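You operate a simulated robot arm through the tools that you are given. There is no shell and no other tool. Be economical: measure what you need, move in short steps, check, and stop when the job is done.

You run a simulated robot arm. Do the job below in one go: nothing can be reset, and whatever is moved stays where it is left.

JOB
Shake the dust off both wound elements in the sieve.
Fine: lid fully open to load them upright, shut before the shaker wheel turns; turn till no dust shows. Set down upright: wound element.
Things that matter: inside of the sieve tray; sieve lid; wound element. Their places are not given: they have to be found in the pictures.

The check looks at the end state, three seconds after you hand in, the way a careful person would. Anything else that was tipped, shoved, dropped, spilled or broken makes it a failure. A push-on lid holds only when it is set on centred and level and pressed home; a screw cap is set on level and turned clockwise until tight.

ROBOT AND FRAMES
A 7-joint arm with a two-finger parallel gripper, fixed in place. Base frame: the origin is at the foot of the arm, x ahead of it, y to its left, z up; the work surface is at about z = 0.86. Readings come in m, degrees, newtons and seconds.
With the tool pointing down near the work surface it reaches from about 0.24 to 0.68 m from the base axis. Its first joint turns from -66.0 to 66.0 degrees. Payload 2.4 kg.
The TCP is the grasp point between the finger pads, 0.03 m short of the fingertips. In the tool frame z runs along the fingers and y along their closing line. The gripper opens to 0.094 m. The fingers are 0.028 m wide and 0.01 m thick; the gripper's body (0.05 by 0.096 m) begins 0.055 m behind the TCP.
Orientation is that of the tool frame in the base frame, as a unit quaternion [x, y, z, w]. With the fingers straight down and closing along the base's y, the tool's x points along the base's -x, its y along +y and its z along -z.

CONTROLS
- The arm moves only by the tool play_rows. Its argument "commands" is a list that holds one entry, the list of rows, each a list of 7 numbers: the turn, a rotation vector about the tool's x, y, z in degrees, then the shift along the tool's x, y, z in m, then the gripper command, from -1 (shut) to 1 (fully open), values between in proportion. In form: [[[wx, wy, wz, x, y, z, hand], ...]]. A call has 1 to 8 rows; each row shifts and turns the commanded pose from where the row before left it, along the tool's axes as they then stand. A row lasts 0.2 s, in which the tool goes at most 0.05 m and 8.6 degrees; a call with a longer step from one row to the next is refused whole, and so is a gripper value outside its range. A pose out of reach is approached as far as the arm can. The call stops where the force on the tool passes 60 N (or 10 N more than at its start, if that is more) or the arm is blocked; 0.2 s more then pass. Each finger travels about 0.153 m/s and halts on what it meets, pressing with about 40 N; the grip force reading is that of the motor and also rises with nothing between the fingers. The clock runs only during rows and for 0.2 s after the last one: add rows that do not move to give the fingers time. It gives the time, the measured TCP pose, the force on the tool (base axes), the opening and the grip force at its end, in the units of the frame above (readings bear some noise), with the torque about the TCP (base axes, N m) and any sound that the robot's microphone picked up.
- Cameras (640 x 400 px; columns grow to the right, rows downward): "scene" is fixed at [0.0199, 0.476, 1.4715]; the picture's right is [-0.82, -0.57, 0.00], its down [-0.22, 0.31, -0.93] and it looks along [0.53, -0.76, -0.38] (base axes); focal length 358 px, centre (320, 200). "wrist" rides on the gripper at [0.076, 0.014, -0.102] in the tool frame; the picture's right is [-0.18, 0.98, 0.00], its down [-0.75, -0.14, -0.64] and it looks along [-0.63, -0.12, 0.77] (tool axes); focal length 243 px, centre (320, 200).
- grab_frame(camera): a new picture of that camera. It takes no simulated time.
- pixel_to_xyz(camera, pixels): for up to 12 pixels [column, row] of the newest picture of that camera ("zoom" is the newest enlarged one), the place [x, y, z] in the base frame of the surface seen there, good to about 0.002 m, but the place of the scene camera against the robot may be out by one fixed shift of up to 0.025 m in any direction. It takes no simulated time.
- zoom(camera, box): a new picture of the part [left, top, right, bottom] of that camera's present view, enlarged. It takes no simulated time.
- sign_off(): hands the job in; it is judged then, once.

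Go step by step. Measure first, check grasps and placings, and put right what went wrong. The budget is 80 turns and 54 pictures, counting those below and the enlarged ones. Unless the task says otherwise, let go and move clear before handing in, and close with one line.

The tools are called after "Request:" as a command line: name --argument value ..., lists and objects as JSON in quotes. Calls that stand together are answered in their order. play_rows: Moves the arm, as the interface text tells. Its arguments: {"type":"object","properties":{"commands":{"type":"array","items":{"type":"array","items":{"type":"array","items":{"type":"number"}}}}},"required":["commands"]} The other tools are called the same way: grab_frame (camera) takes a picture; pixel_to_xyz (camera, pixels) gives the place of the surface under pixels of a picture; zoom (camera, box) takes an enlarged picture of a part of a camera's view; sign_off () hands the job in.

At the start:

```text
t: 0.0
position: [0.371, 0.1142, 1.3417]
tcp_rot: [0.0, 1.0, 0.0, 0.0]
ft_force: [-0.6, -0.3, 0.3]
torque: [-0.02, 0.0, 0.02]
width: 0.094
gripper_force: 0.1
```

scene: 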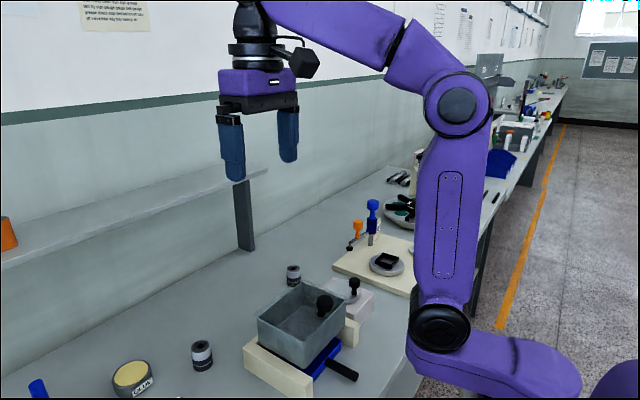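
wrist: 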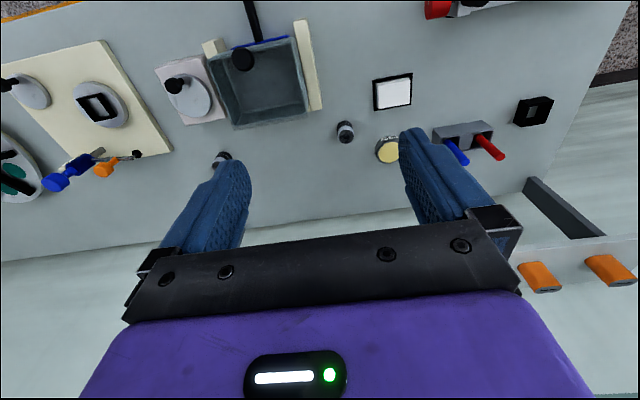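

The sieve box sits around scene (305,325), with two coils at (202,355) and (293,275). I'll zoom in for details.

Request:
zoom --camera "scene" --box '[170, 240, 410, 400]'

Request:
zoom --camera "wrist" --box '[130, 0, 450, 200]'

```text
2.50 times, centred on (290, 320) of scene
```

zoom: 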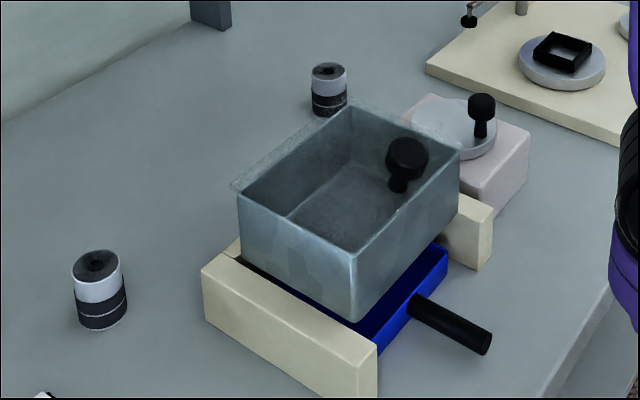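

```text
2.00 times, centred on (290, 100) of wrist
```

zoom: 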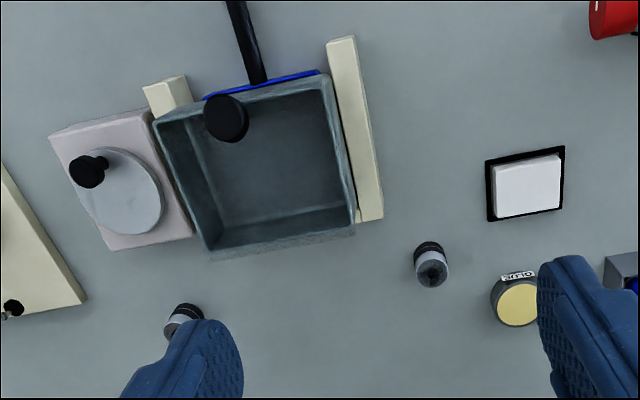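

The lid looks like clear glass with a black knob at wrist-zoom (228,118). The crank wheel is at (125,190). I'll measure the key points.

Request:
pixel_to_xyz --camera "zoom" --pixels '[[228, 115], [160, 125], [325, 80], [352, 215], [215, 245], [270, 150], [88, 168], [125, 195], [432, 268], [345, 130], [188, 312], [245, 40]]'

Request:
pixel_to_xyz --camera "scene" --pixels '[[324, 300], [354, 284], [202, 345], [293, 268], [293, 277], [303, 282], [260, 320], [354, 302], [312, 340], [345, 370], [330, 365], [345, 293]]'

Request:
pixel_to_xyz --camera "wrist" --pixels '[[345, 133], [242, 58], [174, 84], [190, 98], [222, 158], [270, 90], [250, 20], [256, 38], [211, 48], [310, 60], [230, 118], [302, 108]]'

```text
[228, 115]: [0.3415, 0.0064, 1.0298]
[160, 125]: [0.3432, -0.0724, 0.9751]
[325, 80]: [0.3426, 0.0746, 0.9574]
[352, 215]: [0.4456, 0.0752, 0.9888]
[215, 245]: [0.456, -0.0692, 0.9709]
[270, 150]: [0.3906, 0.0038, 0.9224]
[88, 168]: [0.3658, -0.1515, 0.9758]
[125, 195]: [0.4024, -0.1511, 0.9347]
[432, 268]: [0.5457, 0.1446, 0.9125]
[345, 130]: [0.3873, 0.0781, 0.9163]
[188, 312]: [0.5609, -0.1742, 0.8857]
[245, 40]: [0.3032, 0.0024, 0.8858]
```

```text
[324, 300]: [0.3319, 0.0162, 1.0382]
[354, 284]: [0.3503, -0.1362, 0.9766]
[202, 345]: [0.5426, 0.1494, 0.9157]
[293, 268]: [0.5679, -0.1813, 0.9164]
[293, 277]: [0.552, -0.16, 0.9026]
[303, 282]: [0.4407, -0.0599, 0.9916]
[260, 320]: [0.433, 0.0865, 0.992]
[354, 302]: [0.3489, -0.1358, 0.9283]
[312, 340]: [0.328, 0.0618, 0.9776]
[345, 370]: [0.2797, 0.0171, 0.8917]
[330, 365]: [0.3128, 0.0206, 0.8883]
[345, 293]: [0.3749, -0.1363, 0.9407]
```

```text
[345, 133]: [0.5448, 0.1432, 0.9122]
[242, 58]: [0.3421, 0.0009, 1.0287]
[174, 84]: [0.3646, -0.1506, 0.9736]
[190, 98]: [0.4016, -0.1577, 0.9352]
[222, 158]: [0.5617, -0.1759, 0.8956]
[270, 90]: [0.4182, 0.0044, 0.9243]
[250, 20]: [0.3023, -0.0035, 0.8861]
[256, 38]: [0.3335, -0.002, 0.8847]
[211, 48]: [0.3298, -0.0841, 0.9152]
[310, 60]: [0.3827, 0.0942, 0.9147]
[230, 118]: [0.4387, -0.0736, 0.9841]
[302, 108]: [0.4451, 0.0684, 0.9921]
```

I need details on the hinge and knob, so I'll zoom in tightly.

Request:
zoom --camera "scene" --box '[240, 260, 384, 350]'

Request:
play_rows --commands '[[[0, 0, 0, 0.03, -0.01, 0.035, 1], [0, 0, 0, 0.03, -0.01, 0.035, 1], [0, 0, 0, 0.03, -0.01, 0.035, 1], [0, 0, 0, 0.0, -0.0, 0.03, 1]]]'

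Request:
grab_frame --camera "wrist"

```text
4.44 times, centred on (312, 305) of scene
```

zoom: 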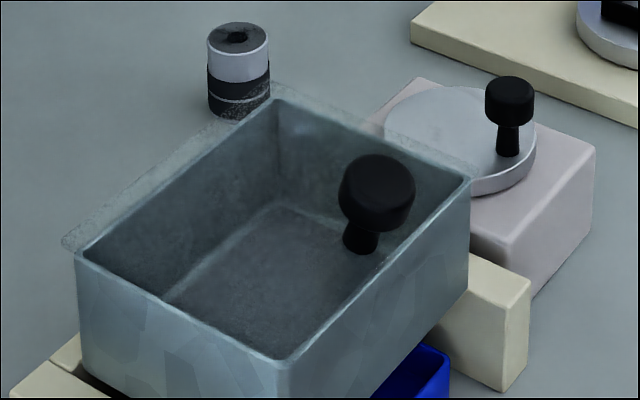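

```text
t: 1.0
position: [0.2812, 0.0845, 1.2054]
tcp_rot: [0.0, 1.0, 0.0, 0.0]
ft_force: [-0.1, 0.0, -0.2]
torque: [-0.01, 0.01, 0.01]
width: 0.0939
gripper_force: 0.0
```

```text
48 pictures are left
```

wrist: 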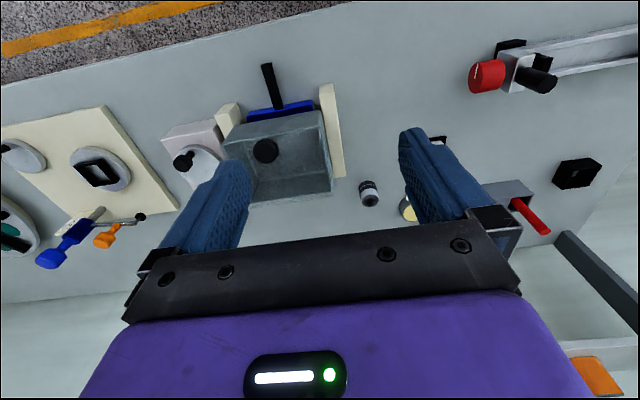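

Request:
zoom --camera "wrist" --box '[150, 60, 390, 210]'

```text
2.67 times, centred on (270, 135) of wrist
```

zoom: 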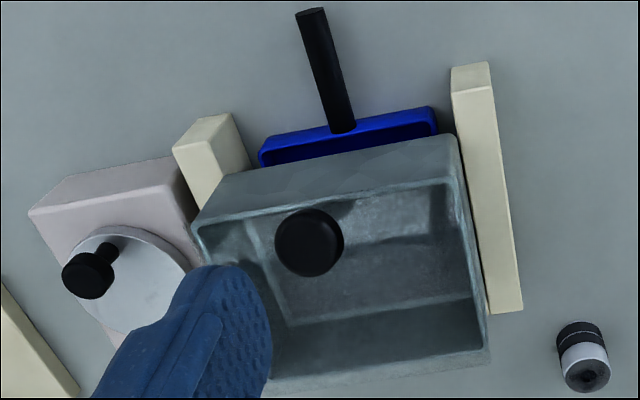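

Request:
pixel_to_xyz --camera "zoom" --pixels '[[310, 243], [200, 222], [452, 140], [484, 350], [300, 380], [310, 275], [88, 280], [130, 290], [585, 370], [380, 270], [400, 340], [112, 248]]'

Request:
zoom --camera "scene" --box '[250, 270, 346, 330]'

```text
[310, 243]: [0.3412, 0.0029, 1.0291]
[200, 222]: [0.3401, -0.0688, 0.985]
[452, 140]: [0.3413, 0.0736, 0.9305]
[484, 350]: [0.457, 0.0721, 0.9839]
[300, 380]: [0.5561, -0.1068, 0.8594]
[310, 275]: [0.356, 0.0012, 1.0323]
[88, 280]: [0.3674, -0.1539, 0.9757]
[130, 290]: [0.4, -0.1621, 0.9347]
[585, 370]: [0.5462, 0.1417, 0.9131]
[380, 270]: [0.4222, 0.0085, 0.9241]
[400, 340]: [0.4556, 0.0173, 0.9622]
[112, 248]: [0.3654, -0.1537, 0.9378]
```

```text
6.67 times, centred on (298, 300) of scene
```

zoom: 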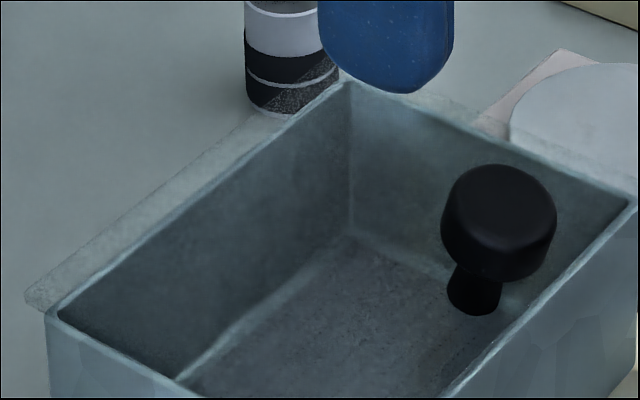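

The knob is centred at about (0.342, 0.003), top z≈1.03, with the lid's hinge probably at the x≈0.45 edge. I'll move above the knob.

Request:
play_rows --commands '[[[0, 0, 0, -0.0152, -0.0204, 0.02, 1], [0, 0, 0, -0.0152, -0.0204, 0.02, 1], [0, 0, 0, -0.0152, -0.0204, 0.02, 1], [0, 0, 0, -0.0152, -0.0203, 0.025, 1], [0, 0, 0, 0, 0, 0, 1]]]'

Request:
grab_frame --camera "wrist"

Request:
grab_frame --camera "scene"

```text
t: 2.2
position: [0.3412, 0.0031, 1.1201]
tcp_rot: [0.001, 1.0, -0.001, 0.001]
ft_force: [0.1, 0.9, 0.2]
torque: [0.01, 0.02, 0.0]
width: 0.094
gripper_force: 0.0
```

```text
45 pictures are left
```

wrist: 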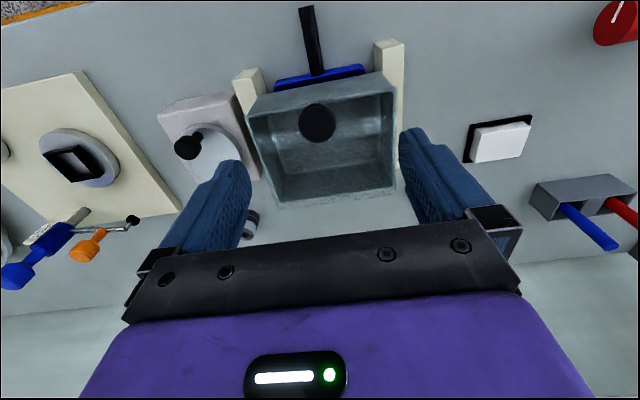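

```text
44 pictures are left
```

scene: 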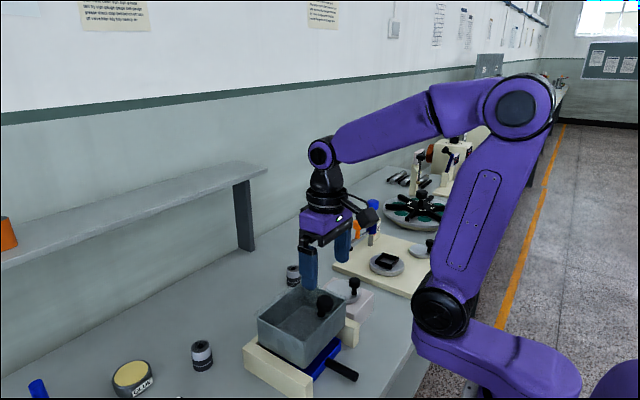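

Request:
zoom --camera "wrist" --box '[230, 60, 422, 220]'

Request:
pixel_to_xyz --camera "wrist" --pixels '[[317, 122], [317, 105], [317, 138], [302, 122], [333, 122], [188, 145], [200, 150], [215, 165], [282, 202], [394, 185], [250, 115], [380, 85]]'

```text
2.50 times, centred on (326, 140) of wrist
```

zoom: 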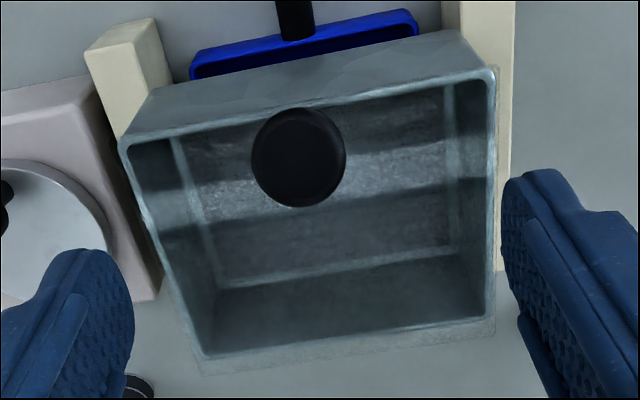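

```text
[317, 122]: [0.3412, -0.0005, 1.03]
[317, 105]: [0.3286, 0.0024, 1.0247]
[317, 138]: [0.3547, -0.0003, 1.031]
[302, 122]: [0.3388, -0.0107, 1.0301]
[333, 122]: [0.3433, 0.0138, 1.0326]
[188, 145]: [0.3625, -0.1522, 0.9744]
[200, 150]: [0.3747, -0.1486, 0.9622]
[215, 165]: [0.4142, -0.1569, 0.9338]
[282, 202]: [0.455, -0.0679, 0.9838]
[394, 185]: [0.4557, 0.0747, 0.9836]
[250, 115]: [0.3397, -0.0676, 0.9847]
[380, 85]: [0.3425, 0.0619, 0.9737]
```

The knob is centred at (0.342, 0.001). I'll descend and grip it.

Request:
play_rows --commands '[[[0, 0, 0, -0.0005, -0.002, 0.045, 0.3], [0, 0, 0, 0, 0, 0.035, 0.0], [0, 0, 0, 0, 0, 0.015, 0.0], [0, 0, 0, 0, 0, 0, -1], [0, 0, 0, 0, 0, 0, -1], [0, 0, 0, 0, 0, 0, -1]]]'

```text
t: 3.6
position: [0.3417, 0.0019, 1.0246]
tcp_rot: [0.0, 1.0, 0.001, 0.0]
ft_force: [-1.3, 0.4, 5.7]
torque: [-0.07, -0.02, 0.0]
width: 0.032
gripper_force: 44.3
```

Gripped (width 0.032). I'll lift slightly to test how the lid moves.

Request:
play_rows --commands '[[[0, 0, 0, 0, 0, -0.005, -1], [0, 0, 0, 0, 0, -0.005, -1], [0, 0, 0, 0, 0, 0, -1]]]'

Request:
zoom --camera "scene" --box '[240, 240, 400, 340]'

```text
t: 4.4
position: [0.3455, 0.0025, 1.0348]
tcp_rot: [0.0, 1.0, 0.0, 0.004]
ft_force: [25.6, 0.1, -16.5]
torque: [-0.17, 0.68, -0.02]
width: 0.0315
gripper_force: 44.7
```

```text
4.00 times, centred on (320, 290) of scene
```

zoom: 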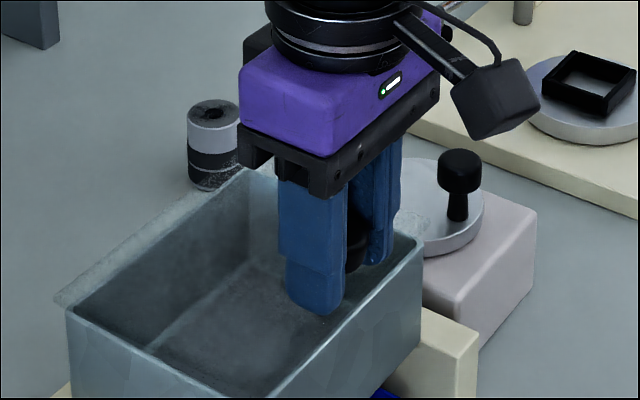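

The lid rotates about a hinge at x≈0.457, since the knob was pushed +x as it rose. I'll follow the arc with the knob pivoting in the fingers.

Request:
play_rows --commands '[[[0, 0, 0, -0.0101, 0, -0.0112, -1], [0, 0, 0, -0.0095, 0, -0.014, -1], [0, 0, 0, -0.0113, 0, -0.0126, -1], [0, 0, 0, -0.013, 0, -0.0109, -1], [0, 0, 0, 0, 0, 0, -1]]]'

Request:
zoom --camera "scene" --box '[224, 220, 400, 330]'

```text
t: 5.6
position: [0.3836, -0.0008, 1.0846]
tcp_rot: [0.0, 1.0, 0.0, -0.006]
ft_force: [-31.0, 0.1, 18.9]
torque: [0.08, 1.27, -0.02]
width: 0.0315
gripper_force: 45.3
```

```text
3.64 times, centred on (312, 275) of scene
```

zoom: 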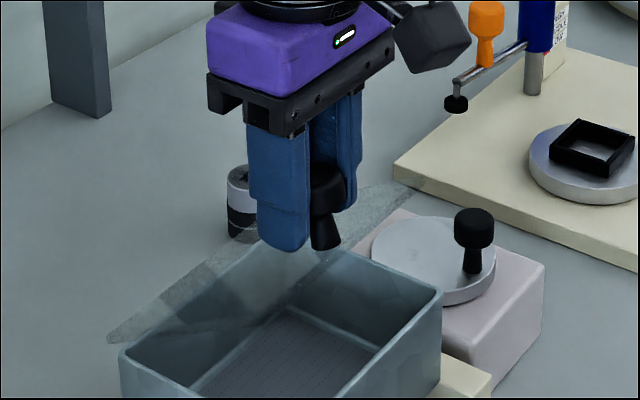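

The lid is rising well. The fit puts the hinge at x=0.462, z=0.985, R=0.127. I'll continue along the refined arc.

Request:
play_rows --commands '[[[0, 0, 0, -0.0132, 0, -0.0116, -1], [0, 0, 0, -0.016, 0, -0.0078, -1], [0, 0, 0, -0.0168, 0, -0.0054, -1], [0, 0, 0, -0.0174, 0, -0.0031, -1], [0, 0, 0, -0.0177, 0, -0.0006, -1], [0, 0, 0, 0, 0, 0, -1]]]'

Request:
zoom --camera "scene" --box '[224, 220, 400, 330]'

```text
t: 7.0
position: [0.4685, 0.0011, 1.1139]
tcp_rot: [0.0, 1.0, -0.001, 0.002]
ft_force: [-6.2, 0.2, 22.5]
torque: [0.01, 0.82, 0.0]
width: 0.0353
gripper_force: 44.7
```

```text
3.64 times, centred on (312, 275) of scene
```

zoom: 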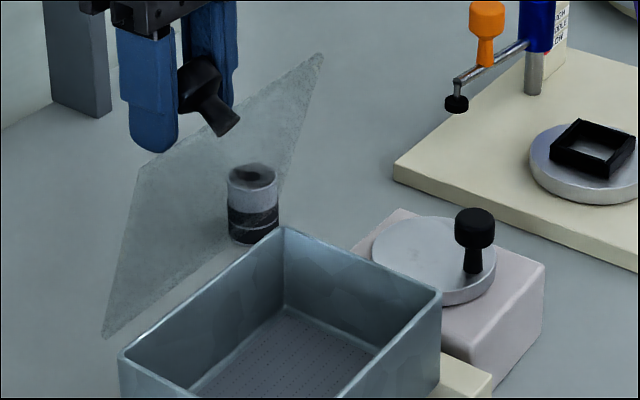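

The lid is now at about 74° and the knob is pivoting cleanly. Continuing past vertical.

Request:
play_rows --commands '[[[0, 0, 0, -0.0176, 0, 0.001, -1], [0, 0, 0, -0.0172, 0, 0.0045, -1], [0, 0, 0, -0.0164, 0, 0.0066, -1], [0, 0, 0, 0, 0, 0, -1]]]'

Request:
zoom --camera "scene" --box '[224, 220, 400, 330]'

```text
t: 8.0
position: [0.5198, 0.0013, 1.1012]
tcp_rot: [-0.001, 1.0, 0.0, -0.001]
ft_force: [-4.9, -0.7, 10.7]
torque: [-0.02, 1.16, -0.05]
width: 0.0354
gripper_force: 44.7
```

```text
3.64 times, centred on (312, 275) of scene
```

zoom: 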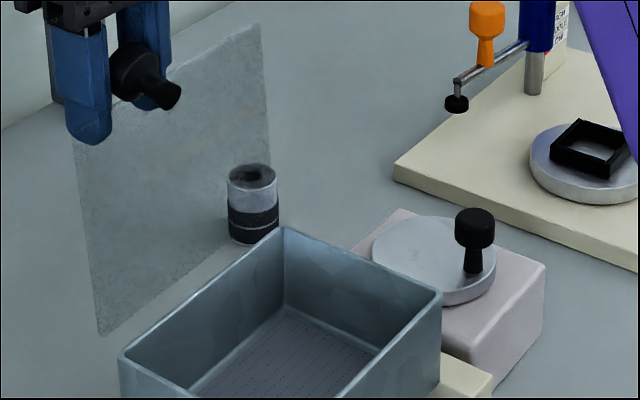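

The lid is at about 98°. I'll carry on to find the stop.

Request:
play_rows --commands '[[[0, 0, 0, -0.0154, 0, 0.0095, -1], [0, 0, 0, 0, 0, 0, -1]]]'

```text
t: 8.6
position: [0.5353, 0.0003, 1.092]
tcp_rot: [0.0, 1.0, -0.001, 0.001]
ft_force: [-0.6, 0.6, 15.0]
torque: [-0.02, 1.24, 0.0]
width: 0.0354
gripper_force: 45.0
```

Request:
play_rows --commands '[[[0, 0, 0, -0.0139, 0, 0.0109, -1], [0, 0, 0, 0, 0, 0, -1]]]'

```text
t: 9.2
position: [0.5473, 0.0006, 1.0814]
tcp_rot: [0.001, 1.0, 0.0, -0.002]
ft_force: [-19.1, -0.5, 23.2]
torque: [-0.01, 0.13, -0.03]
width: 0.0351
gripper_force: 45.0
```

The resisting force (-19, 23) opposes the opening direction, so the lid is at its stop (~112°). I'll release, raise and look.

Request:
play_rows --commands '[[[0, 0, 0, 0, 0, 0, 0.2], [0, 0, 0, 0, 0, 0, 0.2], [0, 0, 0, -0.01, 0, -0.04, 0.2], [0, 0, 0, 0, 0, -0.045, 0.2], [0, 0, 0, 0, 0, -0.045, 0.2]]]'

Request:
grab_frame --camera "scene"

Request:
grab_frame --camera "wrist"

```text
t: 10.4
position: [0.5592, -0.0001, 1.2124]
tcp_rot: [0.0, 1.0, 0.0, -0.001]
ft_force: [0.0, 0.9, -0.1]
torque: [-0.03, -0.02, 0.01]
width: 0.0563
gripper_force: 0.0
```

```text
38 pictures are left
```

scene: 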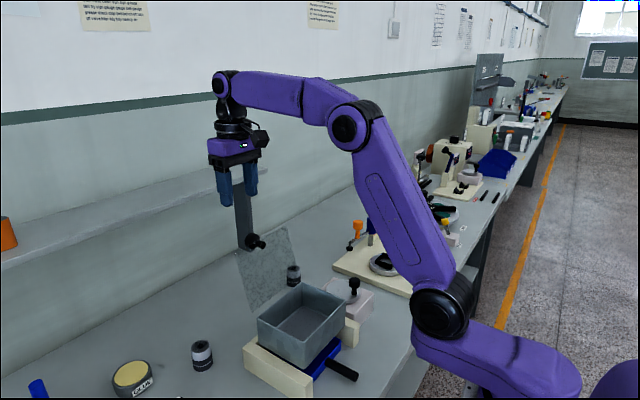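

```text
37 pictures are left
```

wrist: 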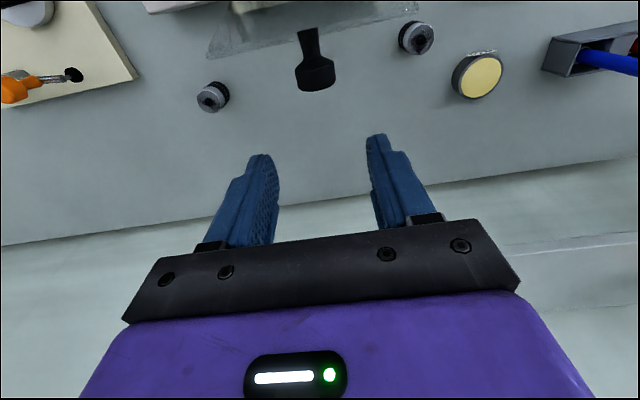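

The lid stays open. Next I'll measure the two elements precisely.

Request:
zoom --camera "wrist" --box '[180, 0, 468, 130]'

Request:
pixel_to_xyz --camera "wrist" --pixels '[[421, 42], [421, 34], [421, 49], [409, 40], [431, 44], [210, 104], [202, 104], [217, 104], [210, 98], [210, 110], [222, 90], [318, 85]]'

```text
2.22 times, centred on (324, 65) of wrist
```

zoom: 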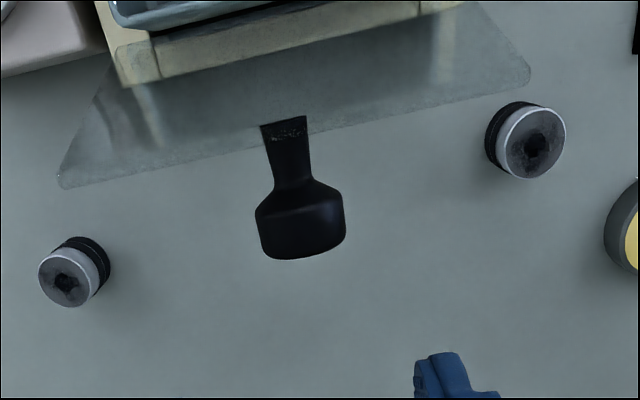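

```text
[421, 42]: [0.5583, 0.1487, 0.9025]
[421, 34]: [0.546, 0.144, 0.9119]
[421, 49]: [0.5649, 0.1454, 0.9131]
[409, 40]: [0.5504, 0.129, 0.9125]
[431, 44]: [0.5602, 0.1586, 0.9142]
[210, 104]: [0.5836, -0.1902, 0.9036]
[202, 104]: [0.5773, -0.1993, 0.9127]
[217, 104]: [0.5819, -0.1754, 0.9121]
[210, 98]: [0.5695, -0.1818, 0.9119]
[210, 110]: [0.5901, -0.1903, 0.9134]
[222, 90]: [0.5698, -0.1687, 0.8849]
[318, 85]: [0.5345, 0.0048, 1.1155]
```

Element A's top centre is at about (0.550, 0.143) and B's at about (0.574, -0.183). Both are ~0.04 wide. I'll turn the tool 90° so the fingers close along x, which gives clearance inside the tray, and move over A.

Request:
play_rows --commands '[[[0, 0, 8.5, 0, 0, 0, 1], [0, 0, 8.5, 0, 0, 0, 1], [0, 0, 8.5, 0, 0, 0, 1], [0, 0, 8.5, 0, 0, 0, 1], [0, 0, 8.5, 0, 0, 0, 1], [0, 0, 8.5, 0, 0, 0, 1], [0, 0, 8.5, 0, 0, 0, 1], [0, 0, 8.5, 0, 0, 0, 1]]]'

Request:
play_rows --commands '[[[0, 0, 8.5, 0, 0, 0, 1], [0, 0, 8.5, 0, 0, 0, 1], [0, 0, 5, 0, 0, 0, 1], [0, 0, 0, 0.048, 0, 0, 1], [0, 0, 0, 0.048, 0, 0, 1], [0, 0, 0, 0.047, -0.008, 0, 1], [0, 0, 0, 0, 0, 0.048, 1], [0, 0, 0, 0, 0, 0.04, 1]]]'

Request:
grab_frame --camera "wrist"

Request:
zoom --camera "scene" --box '[130, 200, 370, 350]'

```text
t: 12.2
position: [0.5577, 0.0005, 1.2105]
tcp_rot: [0.56, 0.828, -0.001, 0.0]
ft_force: [-0.9, 0.2, -0.3]
torque: [0.02, -0.02, 0.04]
width: 0.0942
gripper_force: 0.1
```

```text
t: 14.0
position: [0.5521, 0.1431, 1.1212]
tcp_rot: [0.707, 0.707, 0.0, 0.0]
ft_force: [0.3, -0.2, 0.3]
torque: [0.02, -0.01, 0.01]
width: 0.0939
gripper_force: 0.1
```

```text
35 pictures are left
```

wrist: 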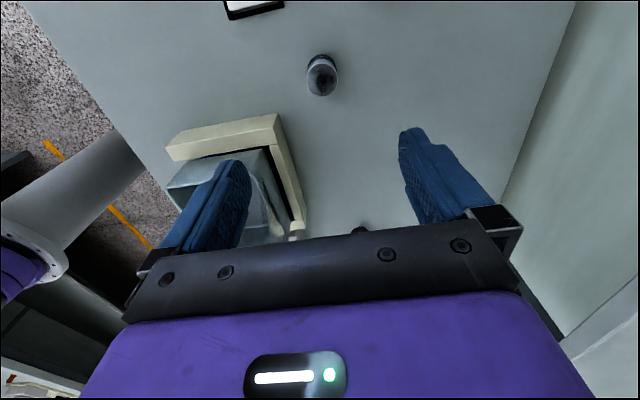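

```text
2.67 times, centred on (250, 275) of scene
```

zoom: 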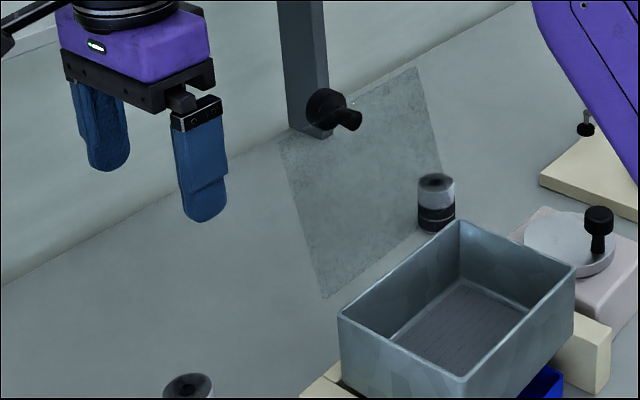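

Request:
zoom --camera "wrist" --box '[280, 40, 360, 110]'

Request:
pixel_to_xyz --camera "wrist" --pixels '[[321, 74], [321, 83], [312, 80], [331, 80], [321, 90], [321, 70]]'

```text
5.71 times, centred on (320, 75) of wrist
```

zoom: 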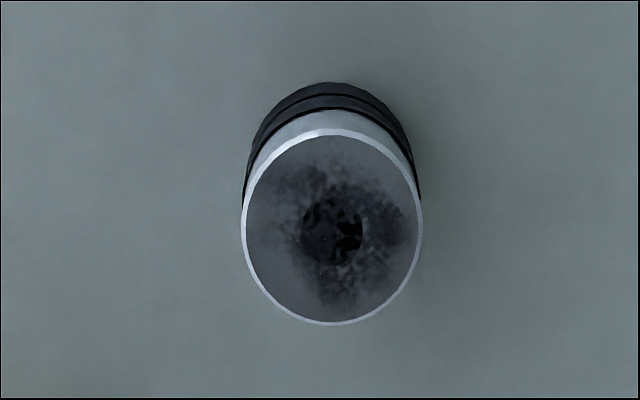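

```text
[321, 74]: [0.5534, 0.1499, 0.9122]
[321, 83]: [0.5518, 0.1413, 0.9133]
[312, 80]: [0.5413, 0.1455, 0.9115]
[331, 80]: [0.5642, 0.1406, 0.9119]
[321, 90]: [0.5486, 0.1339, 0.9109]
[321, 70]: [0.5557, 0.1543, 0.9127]
```

A's top centre is at (0.5535, 0.1435), right under the TCP. I'll descend to z=0.897 and grip.

Request:
play_rows --commands '[[[0, 0, 0, 0, 0.001, 0.048, 1], [0, 0, 0, 0, 0, 0.048, 1], [0, 0, 0, 0, 0, 0.048, 1], [0, 0, 0, 0, 0, 0.045, 1], [0, 0, 0, 0, 0, 0.034, 1], [0, 0, 0, 0, 0, 0, -1], [0, 0, 0, 0, 0, 0, -1], [0, 0, 0, 0, 0, 0, -1]]]'

```text
t: 15.8
position: [0.553, 0.1442, 0.9002]
tcp_rot: [0.707, 0.707, -0.001, 0.0]
ft_force: [0.6, -0.1, -0.9]
torque: [-0.03, -0.03, -0.01]
width: 0.0363
gripper_force: 40.0
```

Gripped (0.0363 wide). I'll lift, go around to x=0.393 at y=0.144 and stop to check.

Request:
play_rows --commands '[[[0, 0, 0, 0, 0, -0.03, -1], [0, 0, 0, 0, 0, -0.045, -1], [0, 0, 0, 0, 0, -0.045, -1], [0, 0, 0, 0, -0.04, -0.02, -1], [0, 0, 0, 0, -0.04, 0, -1], [0, 0, 0, 0, -0.04, 0, -1], [0, 0, 0, 0, -0.04, 0, -1], [0, 0, 0, 0, 0, 0, -1]]]'

Request:
play_rows --commands '[[[0, 0, 0, -0.04, 0, 0, -1], [0, 0, 0, -0.04, 0, 0, -1], [0, 0, 0, -0.029, 0, 0, -1], [0, 0, 0, 0, 0, 0, -1]]]'

Request:
grab_frame --camera "wrist"

Request:
zoom --camera "scene" --box '[210, 220, 386, 370]'

```text
t: 17.6
position: [0.3899, 0.1438, 1.0402]
tcp_rot: [0.707, 0.707, 0.0, 0.0]
ft_force: [0.0, -0.4, 0.5]
torque: [-0.04, 0.0, 0.03]
width: 0.0
gripper_force: 33.1
```

```text
t: 18.6
position: [0.3898, 0.0366, 1.0411]
tcp_rot: [0.707, 0.707, 0.0, -0.001]
ft_force: [-0.5, 0.5, -0.1]
torque: [-0.02, -0.03, 0.03]
width: 0.0
gripper_force: 32.8
```

```text
32 pictures are left
```

wrist: 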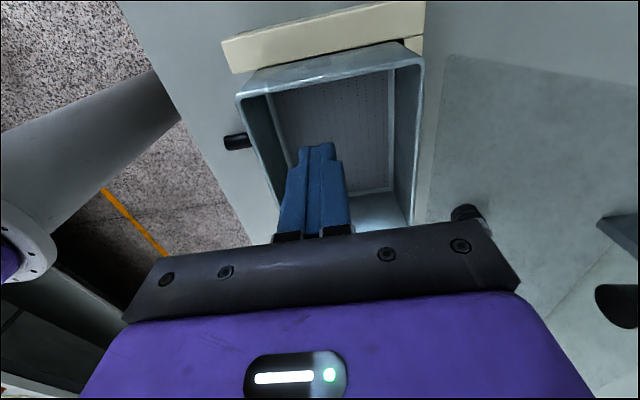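

```text
2.67 times, centred on (298, 295) of scene
```

zoom: 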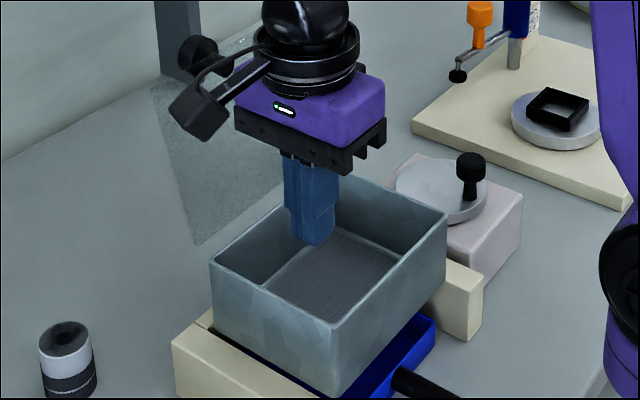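

The fingers came up empty. The element appears to still be standing at its old place (scene ≈(203,355)). I'll check closely.

Request:
zoom --camera "scene" --box '[160, 320, 256, 380]'

Request:
pixel_to_xyz --camera "zoom" --pixels '[[280, 160], [250, 160], [310, 160], [280, 200], [280, 300]]'

```text
6.67 times, centred on (208, 350) of scene
```

zoom: 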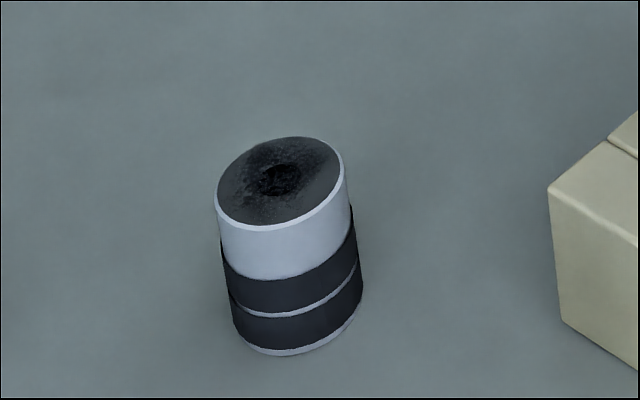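

```text
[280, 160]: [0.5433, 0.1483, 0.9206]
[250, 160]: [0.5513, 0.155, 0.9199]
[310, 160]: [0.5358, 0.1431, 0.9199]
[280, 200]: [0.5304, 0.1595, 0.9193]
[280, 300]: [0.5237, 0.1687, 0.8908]
```

It's upright and still in place, so it slipped out during the fast lift. I'll return, look again, then grip lower and lift slowly.

Request:
play_rows --commands '[[[0, 0, 0, 0.04, 0, -0.02, 1], [0, 0, 0, 0.04, 0, -0.02, 1], [0, 0, 0, 0.027, 0, -0.02, 1], [0, 0, 0, 0, 0.045, 0, 1], [0, 0, 0, 0, 0.045, 0, 1], [0, 0, 0, 0, 0.045, 0, 1], [0, 0, 0, 0, 0.028, 0, 1], [0, 0, 0, 0, 0, 0, 1]]]'

Request:
zoom --camera "wrist" --box '[240, 20, 400, 120]'

Request:
pixel_to_xyz --camera "zoom" --pixels '[[320, 200], [320, 230], [300, 220], [340, 220], [320, 170], [280, 220]]'

```text
t: 20.4
position: [0.5543, 0.1424, 1.1018]
tcp_rot: [0.707, 0.707, 0.001, 0.001]
ft_force: [0.0, -0.2, 0.1]
torque: [0.0, 0.0, 0.03]
width: 0.0941
gripper_force: 0.0
```

```text
4.00 times, centred on (320, 70) of wrist
```

zoom: 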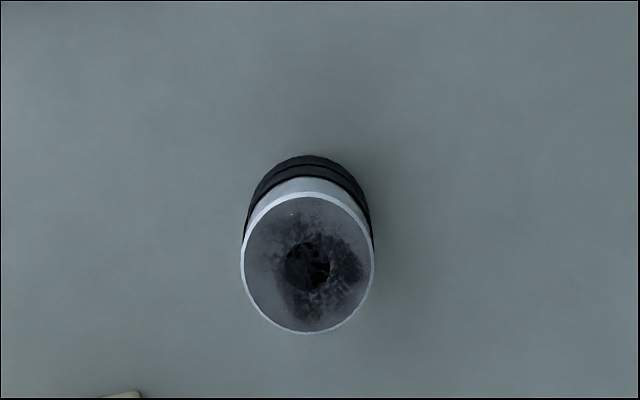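

```text
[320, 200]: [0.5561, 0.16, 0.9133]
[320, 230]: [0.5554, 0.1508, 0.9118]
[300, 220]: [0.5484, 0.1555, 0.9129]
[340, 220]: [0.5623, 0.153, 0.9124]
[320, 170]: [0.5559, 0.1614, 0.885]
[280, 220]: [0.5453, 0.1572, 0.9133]
```

A is upright, centred at about (0.5505, 0.1415). I'll re-grip lower (z≈0.893) and lift slowly.

Request:
play_rows --commands '[[[0, 0, 0, -0.001, -0.004, 0.045, 1], [0, 0, 0, 0, 0, 0.045, 1], [0, 0, 0, 0, 0, 0.045, 1], [0, 0, 0, 0, 0, 0.04, 1], [0, 0, 0, 0, 0, 0.02, 1], [0, 0, 0, 0, 0, 0.0135, 1], [0, 0, 0, 0, 0, 0, 1], [0, 0, 0, 0, 0, 0, -1]]]'

Request:
play_rows --commands '[[[0, 0, 0, 0, 0, 0, -1], [0, 0, 0, 0, 0, 0, -1], [0, 0, 0, 0, 0, 0, -1], [0, 0, 0, 0, 0, -0.003, -1], [0, 0, 0, 0, 0, -0.005, -1], [0, 0, 0, 0, 0, -0.005, -1], [0, 0, 0, 0, 0, 0, -1]]]'

Request:
zoom --camera "scene" --box '[140, 290, 268, 370]'

```text
t: 22.2
position: [0.5498, 0.1389, 0.8922]
tcp_rot: [0.707, 0.707, 0.0, 0.0]
ft_force: [-0.5, -0.5, -1.0]
torque: [0.03, 0.03, 0.0]
width: 0.0371
gripper_force: 39.9
```

```text
t: 23.8
position: [0.5494, 0.1413, 0.9054]
tcp_rot: [0.707, 0.707, 0.0, 0.0]
ft_force: [0.4, 0.1, -0.7]
torque: [-0.01, 0.02, 0.0]
width: 0.0366
gripper_force: 39.9
```

```text
5.00 times, centred on (204, 330) of scene
```

zoom: 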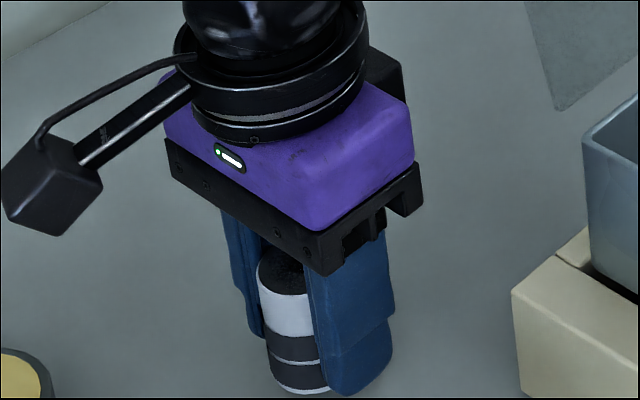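

Request:
play_rows --commands '[[[0, 0, 0, 0, 0, -0.008, -1], [0, 0, 0, 0, 0, -0.012, -1], [0, 0, 0, 0, 0, -0.015, -1], [0, 0, 0, 0, 0, -0.015, -1], [0, 0, 0, 0, 0, -0.01, -1], [0, 0, 0, 0, 0, 0, -1]]]'

Request:
zoom --camera "scene" --box '[140, 290, 268, 370]'

```text
t: 25.2
position: [0.5512, 0.1395, 0.9627]
tcp_rot: [0.707, 0.707, 0.0, -0.001]
ft_force: [-0.2, -0.6, -1.3]
torque: [-0.01, 0.02, -0.01]
width: 0.0367
gripper_force: 39.5
```

```text
5.00 times, centred on (204, 330) of scene
```

zoom: 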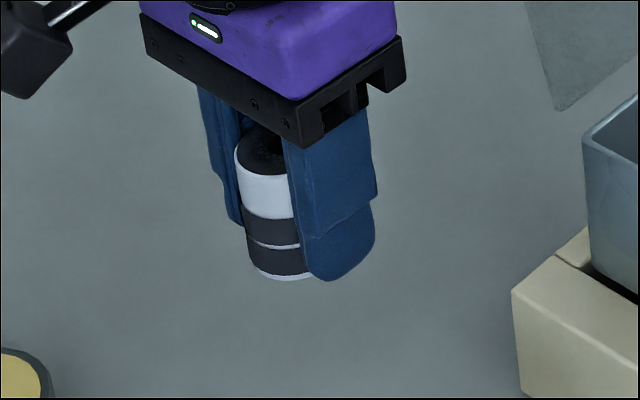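

It's held. I'll raise it gently and move over the tray.

Request:
play_rows --commands '[[[0, 0, 0, 0, 0, -0.015, -1], [0, 0, 0, 0, 0, -0.02, -1], [0, 0, 0, 0, 0, -0.02, -1], [0, 0, 0, 0, 0, -0.02, -1], [0, 0, 0, 0, 0, -0.015, -1], [0, 0, 0, 0, -0.01, 0, -1], [0, 0, 0, 0, -0.02, 0, -1], [0, 0, 0, 0, -0.025, 0, -1]]]'

Request:
play_rows --commands '[[[0, 0, 0, 0, -0.025, 0, -1], [0, 0, 0, 0, -0.025, 0, -1], [0, 0, 0, 0, -0.025, 0, -1], [0, 0, 0, 0, -0.02, 0, -1], [0, 0, 0, -0.015, -0.008, 0, -1], [0, 0, 0, -0.025, 0, 0, -1], [0, 0, 0, -0.025, 0, 0, -1], [0, 0, 0, -0.02, 0, 0, -1]]]'

Request:
play_rows --commands '[[[0, 0, 0, -0.015, 0, 0, -1], [0, 0, 0, -0.003, 0, 0, -1], [0, 0, 0, 0, 0, 0, -1]]]'

Request:
grab_frame --camera "wrist"

Request:
zoom --camera "scene" --box '[226, 230, 386, 360]'

```text
t: 27.0
position: [0.4949, 0.1408, 1.0559]
tcp_rot: [0.706, 0.708, -0.001, 0.0]
ft_force: [0.4, 0.9, -0.1]
torque: [-0.03, -0.01, -0.03]
width: 0.0364
gripper_force: 39.8
```

```text
t: 28.8
position: [0.3937, 0.0564, 1.0555]
tcp_rot: [0.706, 0.708, 0.0, 0.0]
ft_force: [-0.3, -0.4, -1.0]
torque: [0.0, -0.01, -0.01]
width: 0.0364
gripper_force: 40.1
```

```text
t: 29.6
position: [0.3922, 0.0386, 1.0548]
tcp_rot: [0.707, 0.707, 0.0, 0.0]
ft_force: [-1.0, 0.1, -1.4]
torque: [0.04, 0.03, 0.03]
width: 0.0366
gripper_force: 39.6
```

```text
26 pictures are left
```

wrist: 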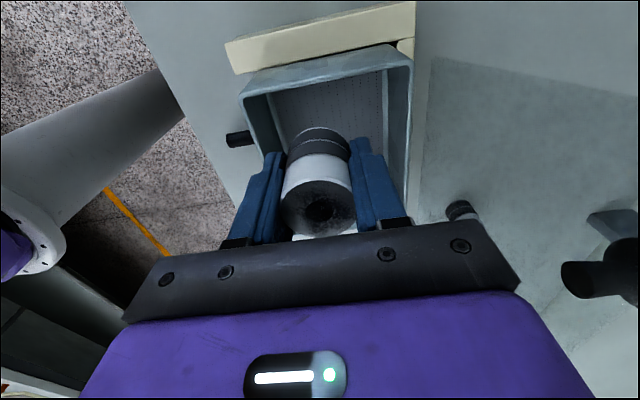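

```text
3.08 times, centred on (306, 295) of scene
```

zoom: 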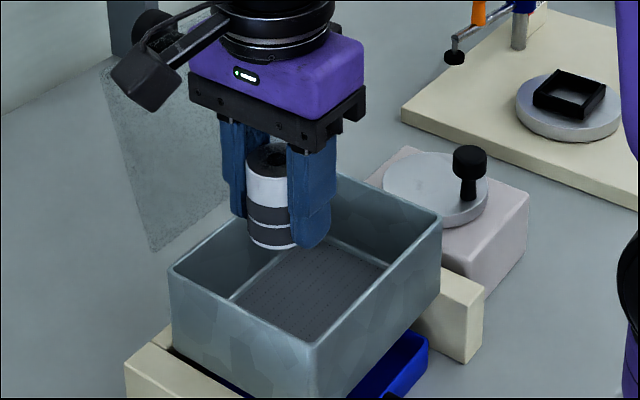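

Holding A above the tray. I'll measure the tray interior for the exact placing spot.

Request:
pixel_to_xyz --camera "wrist" --pixels '[[330, 110], [375, 130], [380, 75], [285, 95], [245, 92], [412, 60], [320, 62], [402, 62], [404, 160], [290, 125], [310, 78]]'

```text
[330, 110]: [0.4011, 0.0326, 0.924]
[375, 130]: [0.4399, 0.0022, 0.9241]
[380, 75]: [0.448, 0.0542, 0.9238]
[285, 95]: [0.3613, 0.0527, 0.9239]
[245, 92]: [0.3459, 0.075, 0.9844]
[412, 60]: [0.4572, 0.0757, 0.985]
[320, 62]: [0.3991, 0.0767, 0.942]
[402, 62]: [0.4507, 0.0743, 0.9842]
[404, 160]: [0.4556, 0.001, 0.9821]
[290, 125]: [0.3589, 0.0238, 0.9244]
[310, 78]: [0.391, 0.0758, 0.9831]
```

Inner floor z=0.924, centre about (0.398, 0.0025). I'll lower A at (0.397, 0.038) and release with a limited opening.

Request:
play_rows --commands '[[[0, 0, 0, 0, 0.005, 0.015, -1], [0, 0, 0, 0, 0, 0.025, -1], [0, 0, 0, 0, 0, 0.025, -1], [0, 0, 0, 0, 0, 0.02, -1], [0, 0, 0, 0, 0, 0.008, -1], [0, 0, 0, 0, 0, 0.003, -1], [0, 0, 0, 0, 0, 0, -1]]]'

```text
t: 31.2
position: [0.3978, 0.0402, 0.9588]
tcp_rot: [0.707, 0.708, 0.0, 0.0]
ft_force: [0.1, 0.4, -0.3]
torque: [-0.02, -0.02, -0.01]
width: 0.0363
gripper_force: 39.8
```

Request:
play_rows --commands '[[[0, 0, 0, 0, 0, 0.0015, -1], [0, 0, 0, 0, 0, 0.001, -1], [0, 0, 0, 0, 0, 0, -1]]]'

```text
t: 32.0
position: [0.397, 0.0379, 0.9545]
tcp_rot: [0.707, 0.708, 0.0, 0.0]
ft_force: [0.1, -0.1, -0.5]
torque: [0.03, 0.02, -0.03]
width: 0.0368
gripper_force: 39.5
```

Request:
play_rows --commands '[[[0, 0, 0, 0, 0, 0.001, -1], [0, 0, 0, 0, 0, 0.001, -1], [0, 0, 0, 0, 0, 0, -1]]]'

Request:
zoom --camera "scene" --box '[250, 270, 346, 330]'

```text
t: 32.8
position: [0.3968, 0.0388, 0.9558]
tcp_rot: [0.706, 0.708, 0.002, 0.0]
ft_force: [-9.5, -0.4, 53.5]
torque: [-0.03, 0.38, 0.0]
width: 0.0366
gripper_force: 40.2
```

```text
6.67 times, centred on (298, 300) of scene
```

zoom: 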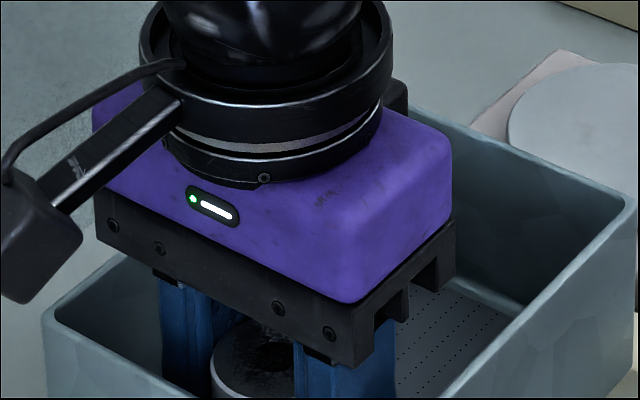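

Contact felt (53 N). I'll ease up 1 mm, release and rise.

Request:
play_rows --commands '[[[0, 0, 0, 0, 0, -0.0012, -1], [0, 0, 0, 0, 0, 0, 0.2], [0, 0, 0, 0, 0, 0, 0.2], [0, 0, 0, 0, 0, -0.01, 0.2], [0, 0, 0, 0, 0, -0.03, 0.2], [0, 0, 0, 0, 0, -0.045, 0.2], [0, 0, 0, 0, 0, -0.045, 0.2]]]'

Request:
zoom --camera "scene" --box '[226, 230, 386, 360]'

```text
t: 34.4
position: [0.3975, 0.0386, 1.0842]
tcp_rot: [0.707, 0.707, -0.001, 0.0]
ft_force: [0.3, 0.3, -0.4]
torque: [0.0, 0.0, 0.01]
width: 0.0564
gripper_force: 0.1
```

```text
3.08 times, centred on (306, 295) of scene
```

zoom: 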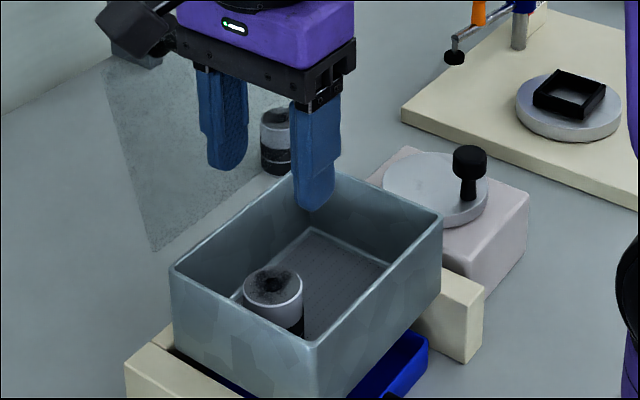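

A is placed upright. I'll go over B, y first and then x.

Request:
play_rows --commands '[[[0, 0, 0, -0.044, 0, 0, 1], [0, 0, 0, -0.044, 0, 0, 1], [0, 0, 0, -0.044, 0, 0, 1], [0, 0, 0, -0.044, 0, 0, 1], [0, 0, 0, -0.0455, 0, 0, 1], [0, 0, 0, 0, 0.045, 0, 1], [0, 0, 0, 0, 0.045, 0, 1], [0, 0, 0, 0, 0.045, 0, 1]]]'

Request:
play_rows --commands '[[[0, 0, 0, 0, 0.04, 0, 1], [0, 0, 0, 0, 0, 0, 1]]]'

Request:
grab_frame --camera "wrist"

```text
t: 36.2
position: [0.533, -0.1825, 1.0828]
tcp_rot: [0.706, 0.708, 0.0, -0.001]
ft_force: [-0.1, -0.2, 0.7]
torque: [0.0, -0.02, -0.01]
width: 0.094
gripper_force: 0.0
```

```text
t: 36.8
position: [0.5743, -0.1832, 1.0821]
tcp_rot: [0.708, 0.706, 0.0, 0.001]
ft_force: [0.5, -0.1, -0.1]
torque: [-0.01, 0.03, -0.01]
width: 0.0941
gripper_force: 0.1
```

```text
22 pictures are left
```

wrist: 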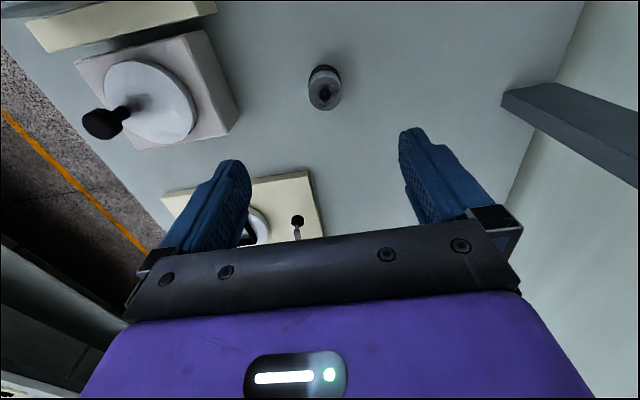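

Request:
pixel_to_xyz --camera "wrist" --pixels '[[325, 85], [325, 100], [315, 92], [335, 92], [325, 105], [155, 68], [120, 118], [170, 138], [190, 100], [102, 123], [122, 110], [298, 218]]'

Request:
zoom --camera "wrist" --box '[285, 52, 365, 122]'

```text
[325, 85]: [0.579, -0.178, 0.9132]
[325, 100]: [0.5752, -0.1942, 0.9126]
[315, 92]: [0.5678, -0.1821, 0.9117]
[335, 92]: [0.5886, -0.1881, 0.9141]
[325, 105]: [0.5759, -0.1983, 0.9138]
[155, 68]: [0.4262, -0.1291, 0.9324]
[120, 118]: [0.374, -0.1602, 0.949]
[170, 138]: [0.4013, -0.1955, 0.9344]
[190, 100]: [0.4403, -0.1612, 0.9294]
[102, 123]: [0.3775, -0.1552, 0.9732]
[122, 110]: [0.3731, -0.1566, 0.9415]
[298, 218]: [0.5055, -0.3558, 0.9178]
```

```text
5.71 times, centred on (325, 87) of wrist
```

zoom: 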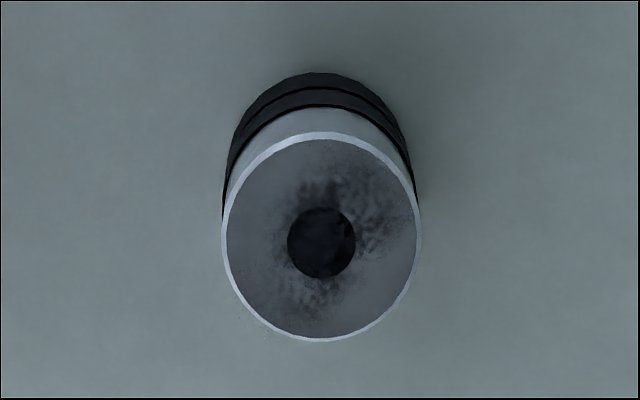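

B's centre is at about (0.577, -0.186). I'll descend and grip it.

Request:
play_rows --commands '[[[0, 0, 0, -0.003, 0.003, 0.045, 1], [0, 0, 0, 0, 0, 0.045, 1], [0, 0, 0, 0, 0, 0.045, 1], [0, 0, 0, 0, 0, 0.033, 1], [0, 0, 0, 0, 0, 0.0205, 1], [0, 0, 0, 0, 0, 0, 1], [0, 0, 0, 0, 0, 0, -1], [0, 0, 0, 0, 0, 0, -1]]]'

Request:
play_rows --commands '[[[0, 0, 0, 0, 0, 0, -1], [0, 0, 0, 0, 0, 0, -1], [0, 0, 0, 0, 0, -0.003, -1], [0, 0, 0, 0, 0, -0.006, -1], [0, 0, 0, 0, 0, -0.01, -1], [0, 0, 0, 0, 0, -0.015, -1], [0, 0, 0, 0, 0, -0.02, -1], [0, 0, 0, 0, 0, -0.02, -1]]]'

Request:
zoom --camera "scene" --box '[226, 190, 386, 320]'

```text
t: 38.6
position: [0.5749, -0.1855, 0.8961]
tcp_rot: [0.707, 0.707, -0.001, 0.0]
ft_force: [-0.2, 0.8, 0.3]
torque: [0.03, -0.02, 0.01]
width: 0.0369
gripper_force: 39.6
```

```text
t: 40.4
position: [0.5775, -0.1864, 0.9712]
tcp_rot: [0.706, 0.708, 0.0, 0.0]
ft_force: [0.6, -0.1, -0.9]
torque: [0.03, 0.0, -0.02]
width: 0.0367
gripper_force: 39.8
```

```text
3.08 times, centred on (306, 255) of scene
```

zoom: 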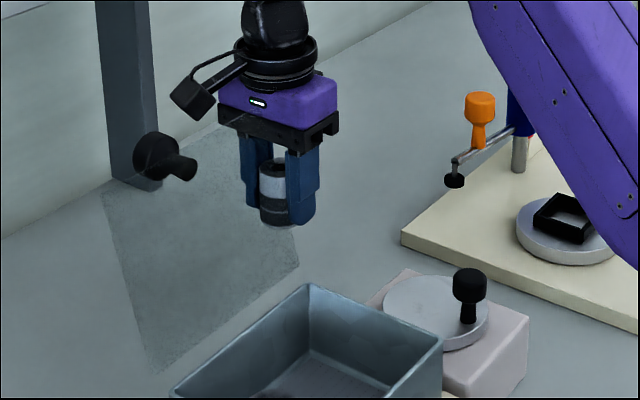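

B is held. Raise, move to x≈0.397, then over the tray to y≈-0.034.

Request:
play_rows --commands '[[[0, 0, 0, 0, 0, -0.025, -1], [0, 0, 0, 0, 0, -0.025, -1], [0, 0, 0, 0, 0, -0.025, -1], [0, 0, 0, 0, 0, -0.015, -1], [0, 0, 0, 0, -0.015, 0, -1], [0, 0, 0, 0, -0.025, 0, -1], [0, 0, 0, 0, -0.025, 0, -1], [0, 0, 0, 0, -0.025, 0, -1]]]'

Request:
play_rows --commands '[[[0, 0, 0, 0, -0.025, 0, -1], [0, 0, 0, 0, -0.025, 0, -1], [0, 0, 0, 0, -0.025, 0, -1], [0, 0, 0, 0.015, -0.014, 0, -1], [0, 0, 0, 0.025, 0, 0, -1], [0, 0, 0, 0.025, 0, 0, -1], [0, 0, 0, 0.025, 0, 0, -1], [0, 0, 0, 0.025, 0, 0, -1]]]'

Request:
play_rows --commands '[[[0, 0, 0, 0.025, 0, 0, -1], [0, 0, 0, 0.012, 0, 0, -1], [0, 0, 0, 0, 0, 0, -1]]]'

Request:
zoom --camera "scene" --box '[226, 230, 386, 360]'

```text
t: 42.2
position: [0.4863, -0.1845, 1.061]
tcp_rot: [0.706, 0.708, 0.0, -0.001]
ft_force: [0.1, -1.0, -0.1]
torque: [0.02, 0.03, 0.03]
width: 0.0369
gripper_force: 40.2
```

```text
t: 44.0
position: [0.3975, -0.0698, 1.0604]
tcp_rot: [0.706, 0.708, 0.0, 0.0]
ft_force: [-0.6, -0.2, -1.0]
torque: [0.0, 0.01, -0.02]
width: 0.0367
gripper_force: 40.3
```

```text
t: 44.8
position: [0.3953, -0.0332, 1.0612]
tcp_rot: [0.707, 0.707, 0.0, 0.0]
ft_force: [0.4, 0.4, -0.7]
torque: [0.0, -0.06, 0.02]
width: 0.0368
gripper_force: 39.7
```

```text
3.08 times, centred on (306, 295) of scene
```

zoom: 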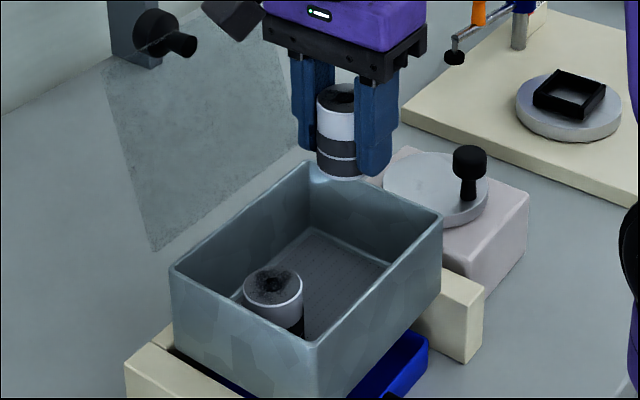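

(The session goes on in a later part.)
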